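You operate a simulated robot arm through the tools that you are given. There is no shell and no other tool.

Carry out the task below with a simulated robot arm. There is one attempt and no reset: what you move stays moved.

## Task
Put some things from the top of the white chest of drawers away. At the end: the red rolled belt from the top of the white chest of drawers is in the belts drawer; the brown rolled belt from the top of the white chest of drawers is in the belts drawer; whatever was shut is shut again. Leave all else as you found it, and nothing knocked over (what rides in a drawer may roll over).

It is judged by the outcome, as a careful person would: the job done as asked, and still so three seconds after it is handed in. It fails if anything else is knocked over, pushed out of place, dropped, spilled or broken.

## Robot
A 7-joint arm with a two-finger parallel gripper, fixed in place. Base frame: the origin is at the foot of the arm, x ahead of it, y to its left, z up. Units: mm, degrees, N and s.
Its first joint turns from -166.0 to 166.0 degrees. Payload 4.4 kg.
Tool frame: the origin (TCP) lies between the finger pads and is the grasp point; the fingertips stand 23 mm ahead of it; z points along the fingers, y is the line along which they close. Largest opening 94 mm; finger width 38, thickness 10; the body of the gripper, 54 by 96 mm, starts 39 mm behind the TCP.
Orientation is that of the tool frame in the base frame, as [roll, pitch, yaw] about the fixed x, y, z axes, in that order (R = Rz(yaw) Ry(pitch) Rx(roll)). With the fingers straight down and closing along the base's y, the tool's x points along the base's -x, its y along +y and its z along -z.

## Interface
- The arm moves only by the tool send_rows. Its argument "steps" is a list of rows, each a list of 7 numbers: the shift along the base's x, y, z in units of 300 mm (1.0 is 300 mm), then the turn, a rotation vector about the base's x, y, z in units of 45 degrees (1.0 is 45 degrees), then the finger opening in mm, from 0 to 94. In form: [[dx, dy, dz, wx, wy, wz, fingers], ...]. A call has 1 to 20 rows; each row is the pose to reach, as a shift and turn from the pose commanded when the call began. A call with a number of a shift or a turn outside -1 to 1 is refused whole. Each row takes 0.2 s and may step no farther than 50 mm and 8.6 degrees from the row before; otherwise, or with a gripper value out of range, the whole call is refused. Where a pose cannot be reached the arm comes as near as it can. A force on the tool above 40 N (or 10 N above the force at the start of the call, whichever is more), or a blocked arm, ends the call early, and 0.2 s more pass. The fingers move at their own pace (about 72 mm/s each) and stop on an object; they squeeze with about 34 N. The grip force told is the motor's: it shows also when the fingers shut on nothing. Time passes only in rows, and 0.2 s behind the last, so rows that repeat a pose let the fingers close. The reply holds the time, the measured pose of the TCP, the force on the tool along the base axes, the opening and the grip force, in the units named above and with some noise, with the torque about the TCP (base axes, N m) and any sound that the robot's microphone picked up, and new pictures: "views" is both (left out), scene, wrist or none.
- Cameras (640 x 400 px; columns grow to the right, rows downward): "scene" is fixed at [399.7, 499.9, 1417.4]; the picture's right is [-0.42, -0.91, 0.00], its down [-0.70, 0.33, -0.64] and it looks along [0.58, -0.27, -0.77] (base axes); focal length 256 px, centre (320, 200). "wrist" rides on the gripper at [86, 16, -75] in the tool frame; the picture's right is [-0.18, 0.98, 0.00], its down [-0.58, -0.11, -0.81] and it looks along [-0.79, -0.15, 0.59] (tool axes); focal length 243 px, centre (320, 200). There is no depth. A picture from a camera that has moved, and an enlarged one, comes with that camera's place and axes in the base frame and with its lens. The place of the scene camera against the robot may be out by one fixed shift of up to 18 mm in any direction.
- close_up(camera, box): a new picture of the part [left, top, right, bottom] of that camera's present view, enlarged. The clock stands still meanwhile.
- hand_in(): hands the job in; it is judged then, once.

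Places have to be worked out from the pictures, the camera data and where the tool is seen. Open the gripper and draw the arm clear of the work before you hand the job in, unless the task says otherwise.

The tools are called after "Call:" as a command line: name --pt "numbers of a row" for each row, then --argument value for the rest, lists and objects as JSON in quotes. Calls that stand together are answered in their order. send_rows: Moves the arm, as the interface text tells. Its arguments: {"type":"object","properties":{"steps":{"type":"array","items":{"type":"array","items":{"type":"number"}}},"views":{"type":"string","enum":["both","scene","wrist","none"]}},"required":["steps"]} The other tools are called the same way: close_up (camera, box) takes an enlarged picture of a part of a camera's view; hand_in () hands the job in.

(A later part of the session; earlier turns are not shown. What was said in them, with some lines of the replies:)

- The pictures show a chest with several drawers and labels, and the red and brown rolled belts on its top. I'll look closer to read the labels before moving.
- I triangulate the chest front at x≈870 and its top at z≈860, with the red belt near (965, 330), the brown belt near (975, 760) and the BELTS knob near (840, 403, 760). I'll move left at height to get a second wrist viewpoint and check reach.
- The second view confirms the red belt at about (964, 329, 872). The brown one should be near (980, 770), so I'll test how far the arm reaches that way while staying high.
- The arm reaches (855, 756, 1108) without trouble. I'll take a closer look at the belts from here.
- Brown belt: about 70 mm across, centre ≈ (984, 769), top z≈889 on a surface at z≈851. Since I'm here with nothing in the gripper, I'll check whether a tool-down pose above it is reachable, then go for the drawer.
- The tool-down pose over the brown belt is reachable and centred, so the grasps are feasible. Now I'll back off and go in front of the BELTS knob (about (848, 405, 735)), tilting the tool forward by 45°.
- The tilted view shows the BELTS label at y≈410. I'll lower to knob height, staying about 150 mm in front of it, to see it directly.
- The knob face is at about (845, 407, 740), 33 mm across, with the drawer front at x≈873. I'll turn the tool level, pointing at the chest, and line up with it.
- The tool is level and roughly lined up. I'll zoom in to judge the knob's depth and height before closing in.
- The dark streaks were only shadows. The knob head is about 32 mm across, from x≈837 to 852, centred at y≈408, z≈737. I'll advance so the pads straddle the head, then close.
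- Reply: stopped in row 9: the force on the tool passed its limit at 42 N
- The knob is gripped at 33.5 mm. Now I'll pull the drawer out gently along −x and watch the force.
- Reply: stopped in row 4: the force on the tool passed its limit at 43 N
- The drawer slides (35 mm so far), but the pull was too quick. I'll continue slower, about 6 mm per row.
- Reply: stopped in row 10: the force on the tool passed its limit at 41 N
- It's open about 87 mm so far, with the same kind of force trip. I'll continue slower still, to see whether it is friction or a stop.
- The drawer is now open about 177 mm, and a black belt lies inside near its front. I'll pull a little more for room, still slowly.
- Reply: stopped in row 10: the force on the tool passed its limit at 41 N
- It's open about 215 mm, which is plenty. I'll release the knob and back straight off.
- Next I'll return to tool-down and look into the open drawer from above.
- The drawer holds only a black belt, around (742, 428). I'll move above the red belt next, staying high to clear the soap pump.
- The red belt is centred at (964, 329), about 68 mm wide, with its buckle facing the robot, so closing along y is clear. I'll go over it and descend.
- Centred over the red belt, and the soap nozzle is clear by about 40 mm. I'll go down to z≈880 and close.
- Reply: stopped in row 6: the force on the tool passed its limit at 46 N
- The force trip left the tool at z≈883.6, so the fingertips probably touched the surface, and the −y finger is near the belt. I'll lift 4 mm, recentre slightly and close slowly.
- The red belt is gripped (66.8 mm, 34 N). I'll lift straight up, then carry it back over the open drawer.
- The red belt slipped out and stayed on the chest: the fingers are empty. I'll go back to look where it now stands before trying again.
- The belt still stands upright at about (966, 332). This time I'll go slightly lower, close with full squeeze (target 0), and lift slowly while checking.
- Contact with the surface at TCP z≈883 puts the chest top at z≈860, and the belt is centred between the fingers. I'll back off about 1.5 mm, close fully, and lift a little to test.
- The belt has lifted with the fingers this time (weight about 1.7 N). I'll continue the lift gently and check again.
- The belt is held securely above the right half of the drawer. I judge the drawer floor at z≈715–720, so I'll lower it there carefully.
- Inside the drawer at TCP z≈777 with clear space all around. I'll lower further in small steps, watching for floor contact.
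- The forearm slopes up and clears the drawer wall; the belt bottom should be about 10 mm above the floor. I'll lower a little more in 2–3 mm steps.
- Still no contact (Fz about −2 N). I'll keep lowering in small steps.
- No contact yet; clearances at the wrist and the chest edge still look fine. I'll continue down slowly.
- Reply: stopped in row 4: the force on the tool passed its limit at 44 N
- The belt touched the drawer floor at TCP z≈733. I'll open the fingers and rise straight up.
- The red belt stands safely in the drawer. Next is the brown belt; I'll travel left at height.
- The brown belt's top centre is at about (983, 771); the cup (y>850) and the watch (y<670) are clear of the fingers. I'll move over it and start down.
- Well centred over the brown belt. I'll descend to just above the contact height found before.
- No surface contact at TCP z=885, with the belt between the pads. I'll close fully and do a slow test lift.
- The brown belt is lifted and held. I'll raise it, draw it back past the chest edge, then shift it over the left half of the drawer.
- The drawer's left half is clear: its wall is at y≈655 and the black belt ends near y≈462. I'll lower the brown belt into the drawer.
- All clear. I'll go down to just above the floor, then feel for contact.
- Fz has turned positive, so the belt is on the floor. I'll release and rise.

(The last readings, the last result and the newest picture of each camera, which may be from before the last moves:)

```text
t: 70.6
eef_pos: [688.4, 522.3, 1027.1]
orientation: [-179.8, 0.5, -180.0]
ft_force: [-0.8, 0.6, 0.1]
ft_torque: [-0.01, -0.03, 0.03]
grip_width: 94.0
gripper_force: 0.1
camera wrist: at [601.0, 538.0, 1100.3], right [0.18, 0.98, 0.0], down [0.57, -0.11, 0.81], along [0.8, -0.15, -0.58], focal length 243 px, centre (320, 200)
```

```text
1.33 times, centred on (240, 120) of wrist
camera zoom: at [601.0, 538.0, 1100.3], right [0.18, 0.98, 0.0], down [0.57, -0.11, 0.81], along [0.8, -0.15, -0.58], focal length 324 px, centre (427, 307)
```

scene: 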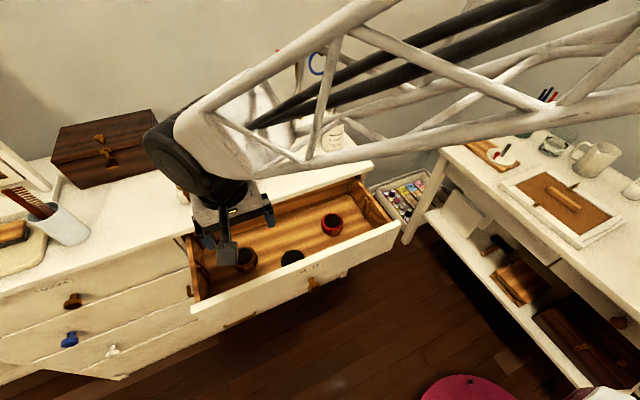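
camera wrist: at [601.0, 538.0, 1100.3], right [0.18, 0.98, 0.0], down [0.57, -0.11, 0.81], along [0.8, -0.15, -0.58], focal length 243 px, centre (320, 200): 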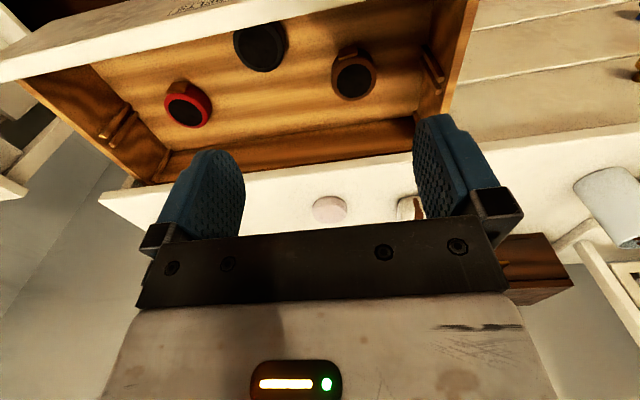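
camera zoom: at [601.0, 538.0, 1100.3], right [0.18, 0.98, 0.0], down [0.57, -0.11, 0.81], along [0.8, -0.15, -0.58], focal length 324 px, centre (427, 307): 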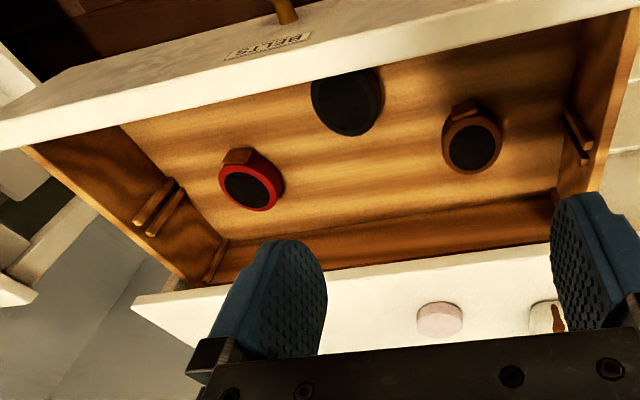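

All three belts lie in the drawer. Now I'll go back in front of the knob, tilting the tool, to push the drawer shut.

Call:
send_rows --pt "-0.08 -0.05 0.02 0 -0.1 0 94" --pt "-0.18 -0.11 0.04 0 -0.25 0 94" --pt "-0.28 -0.17 0.05 0 -0.4 0 94" --pt "-0.37 -0.23 0.05 0 -0.55 0 94" --pt "-0.46 -0.29 0.05 0 -0.7 0 94" --pt "-0.51 -0.34 0.05 0 -0.85 0 94" --pt "-0.52 -0.38 0.04 0 -1 0 94" --views "none"

Call:
send_rows --pt "-0.02 0 -0.1 0 -0.1 0 94" --pt "-0.04 0 -0.22 0 -0.22 0 94" --pt "-0.05 0 -0.34 0 -0.34 0 94" --pt "-0.05 0 -0.46 0 -0.46 0 94" --pt "-0.05 0 -0.58 0 -0.58 0 94" --pt "-0.05 0 -0.7 0 -0.7 0 94" --pt "-0.04 0 -0.82 0 -0.82 0 94" --pt "-0.02 0 -0.92 0 -0.92 0 94" --pt "0 0 -1 0 -1 0 94"

```text
t: 72.2
eef_pos: [530.6, 409.6, 1042.0]
orientation: [-179.8, 45.6, -180.0]
ft_force: [-0.9, 0.3, 0.5]
ft_torque: [0.0, -0.01, 0.04]
grip_width: 93.9
gripper_force: 0.1
```

```text
t: 74.2
eef_pos: [532.6, 407.9, 741.3]
orientation: [4.2, 89.4, 4.1]
ft_force: [-0.4, -0.5, 1.3]
ft_torque: [-0.01, 0.02, 0.01]
grip_width: 94.0
gripper_force: 0.0
camera wrist: at [460.3, 423.8, 653.4], right [0.0, 0.98, 0.18], down [-0.81, -0.11, 0.57], along [0.58, -0.15, 0.8], focal length 243 px, centre (320, 200)
```

scene: 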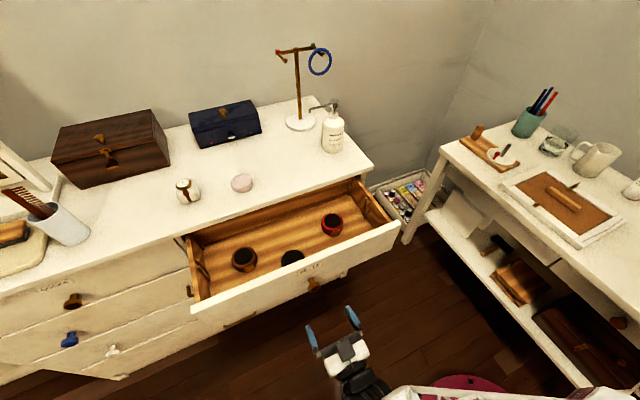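
wrist: 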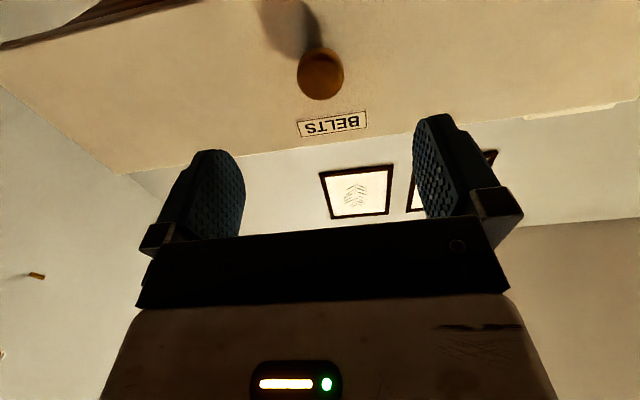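

The knob lines up as before. I'll advance, straddle it and grip.

Call:
send_rows --pt "0.1 0.001 -0.01 0 0 0 94" --pt "0.2 0.001 -0.01 0 0 0 94" --pt "0.27 0.001 -0.01 0 0 0 94" --pt "0.305 0.001 -0.01 0 0 0 94" --pt "0.305 0.001 -0.01 0 0 0 60" --pt "0.305 0.001 -0.01 0 0 0 40" --pt "0.305 0.001 -0.01 0 0 0 28" --pt "0.305 0.001 -0.01 0 0 0 20" --pt "0.305 0.001 -0.01 0 0 0 10"

```text
t: 76.4
eef_pos: [624.8, 408.1, 737.0]
orientation: [0.7, 89.6, 0.6]
ft_force: [0.6, -11.4, 3.8]
ft_torque: [0.08, -0.05, -0.17]
grip_width: 33.7
gripper_force: 44.8
stopped in row 9: the force on the tool passed its limit at 41 N (the readings are from after the stop); the commanded pose is now the measured one
camera wrist: at [551.4, 424.0, 649.6], right [0.0, 0.98, 0.18], down [-0.81, -0.1, 0.57], along [0.58, -0.15, 0.8], focal length 243 px, centre (320, 200)
```

scene: 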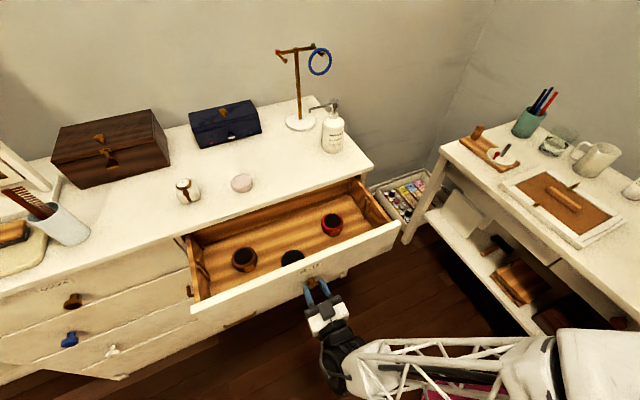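
wrist: 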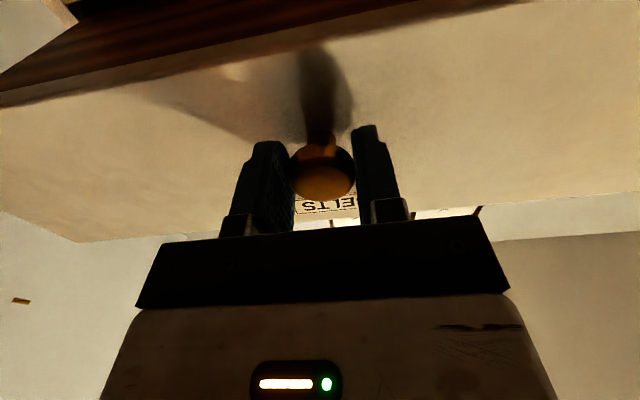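

The knob is gripped. I'll push the drawer in slowly so the belts don't shift.

Call:
send_rows --pt "0.01 0 0 0 0 0 10" --pt "0.025 0 0 0 0 0 10" --pt "0.04 0 0 0 0 0 10" --pt "0.055 0 0 0 0 0 10" --pt "0.07 0 0 0 0 0 10" --pt "0.085 0 0 0 0 0 10" --pt "0.1 0 0 0 0 0 10" --pt "0.115 0 0 0 0 0 10" --pt "0.13 0 0 0 0 0 10" --pt "0.145 0 0 0 0 0 10" --pt "0.16 0 0 0 0 0 10" --pt "0.175 0 0 0 0 0 10" --pt "0.19 0 0 0 0 0 10" --pt "0.205 0 0 0 0 0 10" --pt "0.22 0 0 0 0 0 10" --pt "0.235 0 0 0 0 0 10" --pt "0.25 0 0 0 0 0 10" --pt "0.265 0 0 0 0 0 10" --pt "0.28 0 0 0 0 0 10" --pt "0.295 0 0 0 0 0 10" --views "scene"

```text
t: 77.6
eef_pos: [645.1, 407.7, 737.7]
orientation: [9.0, 89.4, 8.6]
ft_force: [-0.2, -9.6, 3.5]
ft_torque: [0.14, -0.14, -0.28]
grip_width: 33.6
gripper_force: 44.5
stopped in row 6: the force on the tool passed its limit at 42 N (the readings are from after the stop); the commanded pose is now the measured one
```

scene: 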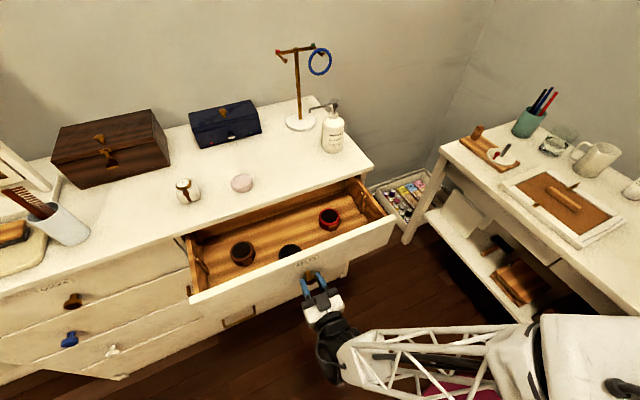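

It moves, but tripped on friction with a small sideways preload. I'll ease the sideways offset and keep pushing, slightly slower.

Call:
send_rows --pt "0 -0.005 -0.002 0 0 0 10" --pt "0.01 -0.005 -0.002 0 0 0 10" --pt "0.022 -0.005 -0.002 0 0 0 10" --pt "0.034 -0.005 -0.002 0 0 0 10" --pt "0.046 -0.005 -0.002 0 0 0 10" --pt "0.058 -0.005 -0.002 0 0 0 10" --pt "0.07 -0.005 -0.002 0 0 0 10" --pt "0.082 -0.005 -0.002 0 0 0 10" --pt "0.094 -0.005 -0.002 0 0 0 10" --pt "0.106 -0.005 -0.002 0 0 0 10" --pt "0.118 -0.005 -0.002 0 0 0 10" --pt "0.13 -0.005 -0.002 0 0 0 10" --pt "0.142 -0.005 -0.002 0 0 0 10" --pt "0.154 -0.005 -0.002 0 0 0 10" --pt "0.166 -0.005 -0.002 0 0 0 10" --pt "0.178 -0.005 -0.002 0 0 0 10" --pt "0.19 -0.005 -0.002 0 0 0 10" --pt "0.202 -0.005 -0.002 0 0 0 10" --pt "0.214 -0.005 -0.002 0 0 0 10" --pt "0.226 -0.005 -0.002 0 0 0 10" --views "scene"

```text
t: 79.4
eef_pos: [669.8, 408.7, 737.0]
orientation: [10.8, 89.3, 10.3]
ft_force: [2.0, 7.1, -0.9]
ft_torque: [-0.04, -0.08, 0.08]
grip_width: 33.4
gripper_force: 44.8
stopped in row 9: the force on the tool passed its limit at 42 N (the readings are from after the stop); the commanded pose is now the measured one
```

scene: 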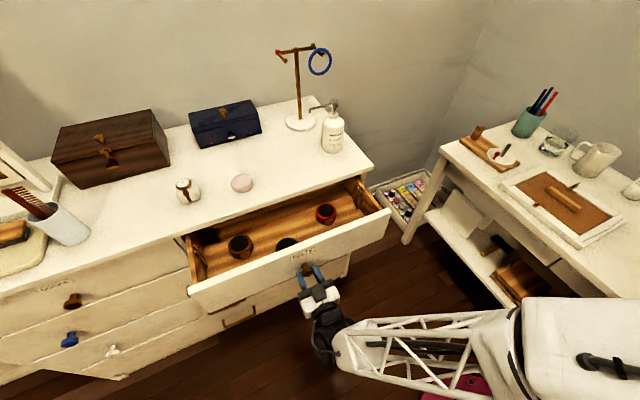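

It's going steadily (front now about 45 mm further in) and the belts are undisturbed. I'll carry on in the same way.

Call:
send_rows --pt "0.01 0 0 0 0 0 10" --pt "0.022 0 0 0 0 0 10" --pt "0.036 0 0 0 0 0 10" --pt "0.05 0 0 0 0 0 10" --pt "0.064 0 0 0 0 0 10" --pt "0.078 0 0 0 0 0 10" --pt "0.092 0 0 0 0 0 10" --pt "0.106 0 0 0 0 0 10" --pt "0.12 0 0 0 0 0 10" --pt "0.134 0 0 0 0 0 10" --pt "0.148 0 0 0 0 0 10" --pt "0.162 0 0 0 0 0 10" --pt "0.176 0 0 0 0 0 10" --pt "0.19 0 0 0 0 0 10" --pt "0.204 0 0 0 0 0 10" --pt "0.218 0 0 0 0 0 10" --pt "0.232 0 0 0 0 0 10" --pt "0.246 0 0 0 0 0 10" --pt "0.26 0 0 0 0 0 10" --pt "0.274 0 0 0 0 0 10" --views "scene"

```text
t: 83.6
eef_pos: [753.1, 408.0, 736.8]
orientation: [11.6, 89.3, 11.4]
ft_force: [-2.5, 23.0, 23.5]
ft_torque: [-0.01, -0.63, 0.19]
grip_width: 33.3
gripper_force: 45.1
```

scene: 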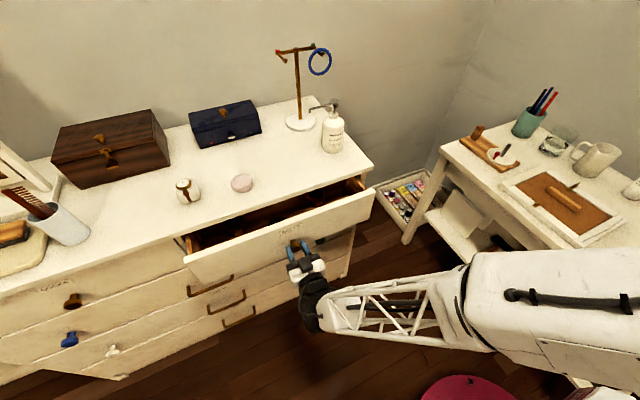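

Now at x=753 with some lateral preload (+y, +z). I'll relieve that by shifting about 2 mm and keep pushing.

Call:
send_rows --pt "0 0.005 0.006 0 0 0 10" --pt "0.01 0.005 0.006 0 0 0 10" --pt "0.022 0.005 0.006 0 0 0 10" --pt "0.036 0.005 0.006 0 0 0 10" --pt "0.05 0.005 0.006 0 0 0 10" --pt "0.064 0.005 0.006 0 0 0 10" --pt "0.078 0.005 0.006 0 0 0 10" --pt "0.092 0.005 0.006 0 0 0 10" --pt "0.106 0.005 0.006 0 0 0 10" --pt "0.12 0.005 0.006 0 0 0 10" --pt "0.134 0.005 0.006 0 0 0 10" --pt "0.148 0.005 0.006 0 0 0 10" --pt "0.162 0.005 0.006 0 0 0 10" --pt "0.176 0.005 0.006 0 0 0 10" --pt "0.19 0.005 0.006 0 0 0 10" --pt "0.204 0.005 0.006 0 0 0 10" --pt "0.218 0.005 0.006 0 0 0 10" --pt "0.23 0.005 0.006 0 0 0 10" --pt "0.24 0.005 0.006 0 0 0 10" --views "scene"

```text
t: 87.5
eef_pos: [820.5, 407.6, 738.1]
orientation: [6.7, 89.4, 6.4]
ft_force: [-0.6, -3.4, 0.1]
ft_torque: [0.05, 0.01, -0.05]
grip_width: 33.4
gripper_force: 44.4
stopped in row 19: the force on the tool passed its limit at 43 N (the readings are from after the stop); the commanded pose is now the measured one
```

scene: 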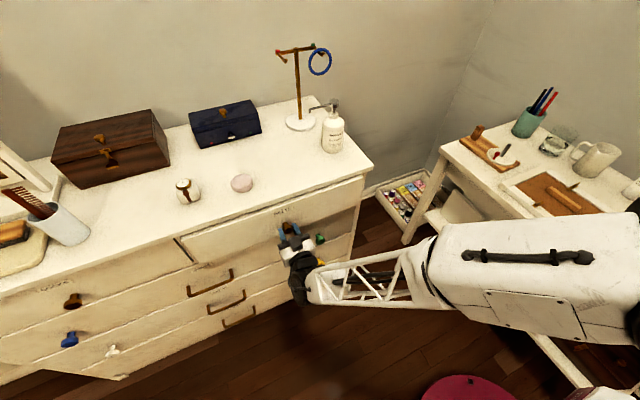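

About 20 mm remains. I'll continue until the front seats.

Call:
send_rows --pt "0.01 0 0 0 0 0 10" --pt "0.02 0 0 0 0 0 10" --pt "0.032 0 0 0 0 0 10" --pt "0.044 0 0 0 0 0 10" --pt "0.056 0 0 0 0 0 10" --pt "0.066 0 0 0 0 0 10" --pt "0.074 0 0 0 0 0 10" --pt "0.082 0 0 0 0 0 10" --pt "0.09 0 0 0 0 0 10"

Call:
close_up --camera "scene" --box '[160, 160, 380, 310]'

```text
t: 88.9
eef_pos: [840.7, 407.9, 736.7]
orientation: [6.0, 89.4, 5.7]
ft_force: [-17.5, -4.6, 10.1]
ft_torque: [0.12, -0.56, -0.16]
grip_width: 33.4
gripper_force: 45.0
stopped in row 6: the force on the tool passed its limit at 44 N (the readings are from after the stop); the commanded pose is now the measured one
camera wrist: at [766.7, 424.0, 649.8], right [0.0, 0.98, 0.19], down [-0.81, -0.1, 0.57], along [0.58, -0.15, 0.8], focal length 243 px, centre (320, 200)
```

scene: 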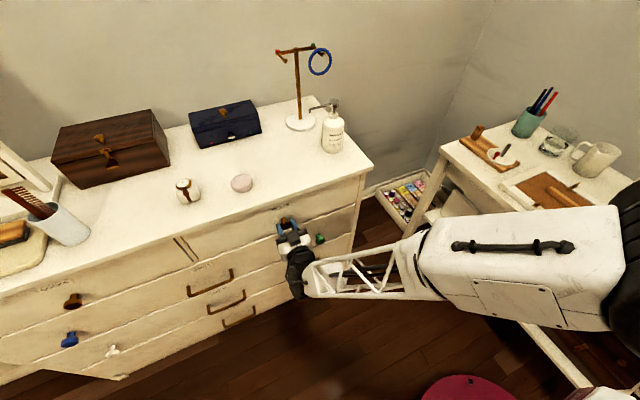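
wrist: 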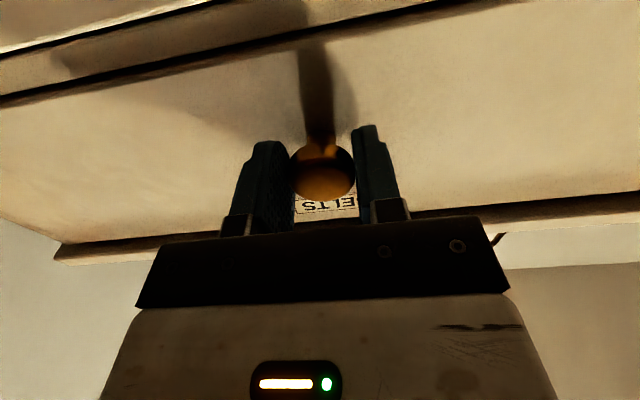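

```text
2.67 times, centred on (270, 235) of scene
camera zoom: at [399.7, 499.9, 1417.4], right [-0.42, -0.91, 0.0], down [-0.7, 0.33, -0.64], along [0.58, -0.27, -0.77], focal length 684 px, centre (453, 107)
```

zoom: 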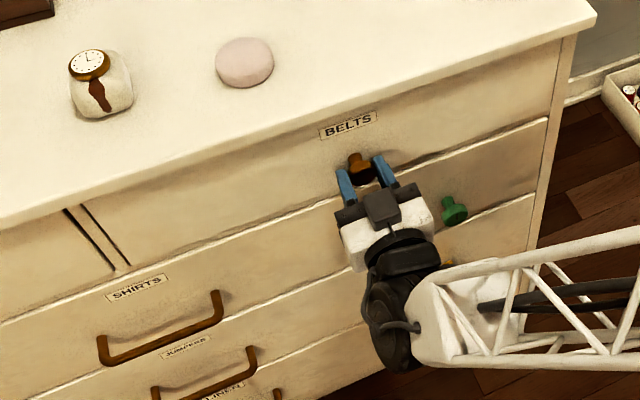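

The drawer front is seated: x matches the shut position and there's an end-stop force. I'll release the knob, back straight off, and look at it again.

Call:
send_rows --pt "0 0 0 0 0 0 60" --pt "0 0 0 0 0 0 94" --pt "0 0 0 0 0 0 94" --pt "-0.05 0 0 0 0 0 94" --pt "-0.15 0 0 0 0 0 94" --pt "-0.28 0 0 0 0 0 94" --pt "-0.42 0 0.02 0 0.1 0 94" --pt "-0.56 0 0.08 0 0.25 0 94" --pt "-0.66 0 0.18 0 0.4 0 94" --pt "-0.72 0 0.3 0 0.55 0 94" --pt "-0.76 0 0.44 0 0.7 0 94" --pt "-0.78 0 0.58 0 0.85 0 94" --pt "-0.8 0 0.72 0 1 0 94"

Call:
close_up --camera "scene" --box '[160, 160, 380, 310]'

```text
t: 91.7
eef_pos: [601.3, 406.0, 952.0]
orientation: [-179.7, 45.5, -179.9]
ft_force: [-1.4, 0.3, -0.1]
ft_torque: [0.02, -0.04, 0.02]
grip_width: 94.0
gripper_force: 0.1
camera wrist: at [488.3, 422.1, 941.5], right [0.13, 0.98, 0.13], down [-0.17, -0.1, 0.98], along [0.98, -0.15, 0.15], focal length 243 px, centre (320, 200)
```

scene: 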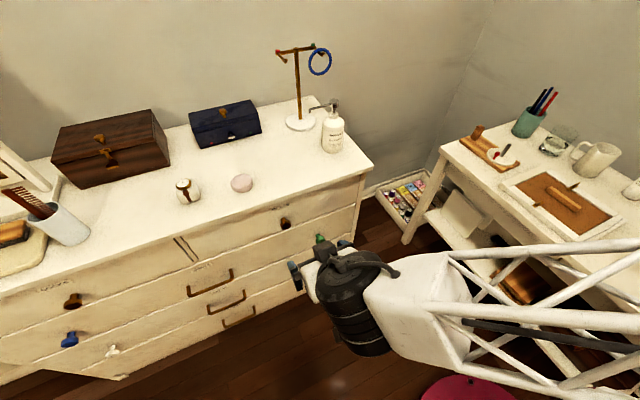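
wrist: 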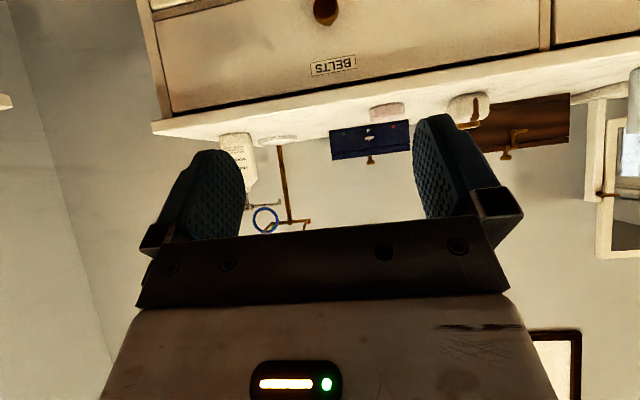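

```text
2.67 times, centred on (270, 235) of scene
camera zoom: at [399.7, 499.9, 1417.4], right [-0.42, -0.91, 0.0], down [-0.7, 0.33, -0.64], along [0.58, -0.27, -0.77], focal length 684 px, centre (453, 107)
```

zoom: 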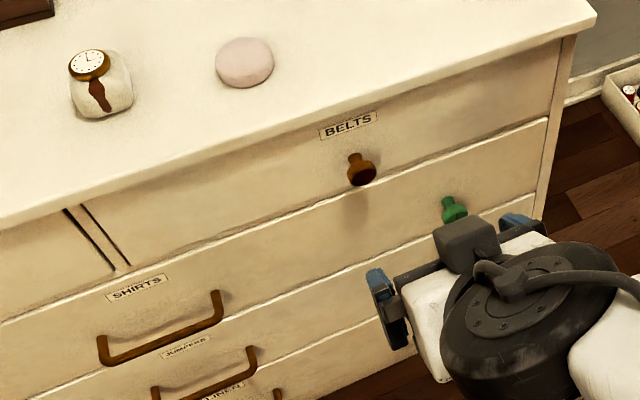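

The drawer is flush again: the knob, label and gaps match the first picture. Both belts are inside, the remaining items stand where they were, and the arm is clear with the gripper open, so I'm handing in.

Call:
hand_in

```text
The job is handed in.
```

The red and brown rolled belts are now in the belts drawer, next to the black belt that was already there, and the drawer is shut again. The other things on the chest look to be where they were.

On the first try the red belt slipped out of the gripper before it had properly lifted. It stayed upright, shifted by only a few millimetres, and the second grip held.

The drawer was stiff, so I pulled and pushed it slowly. The belts were upright on the last view I had into it; I couldn't see them once it was nearly closed.
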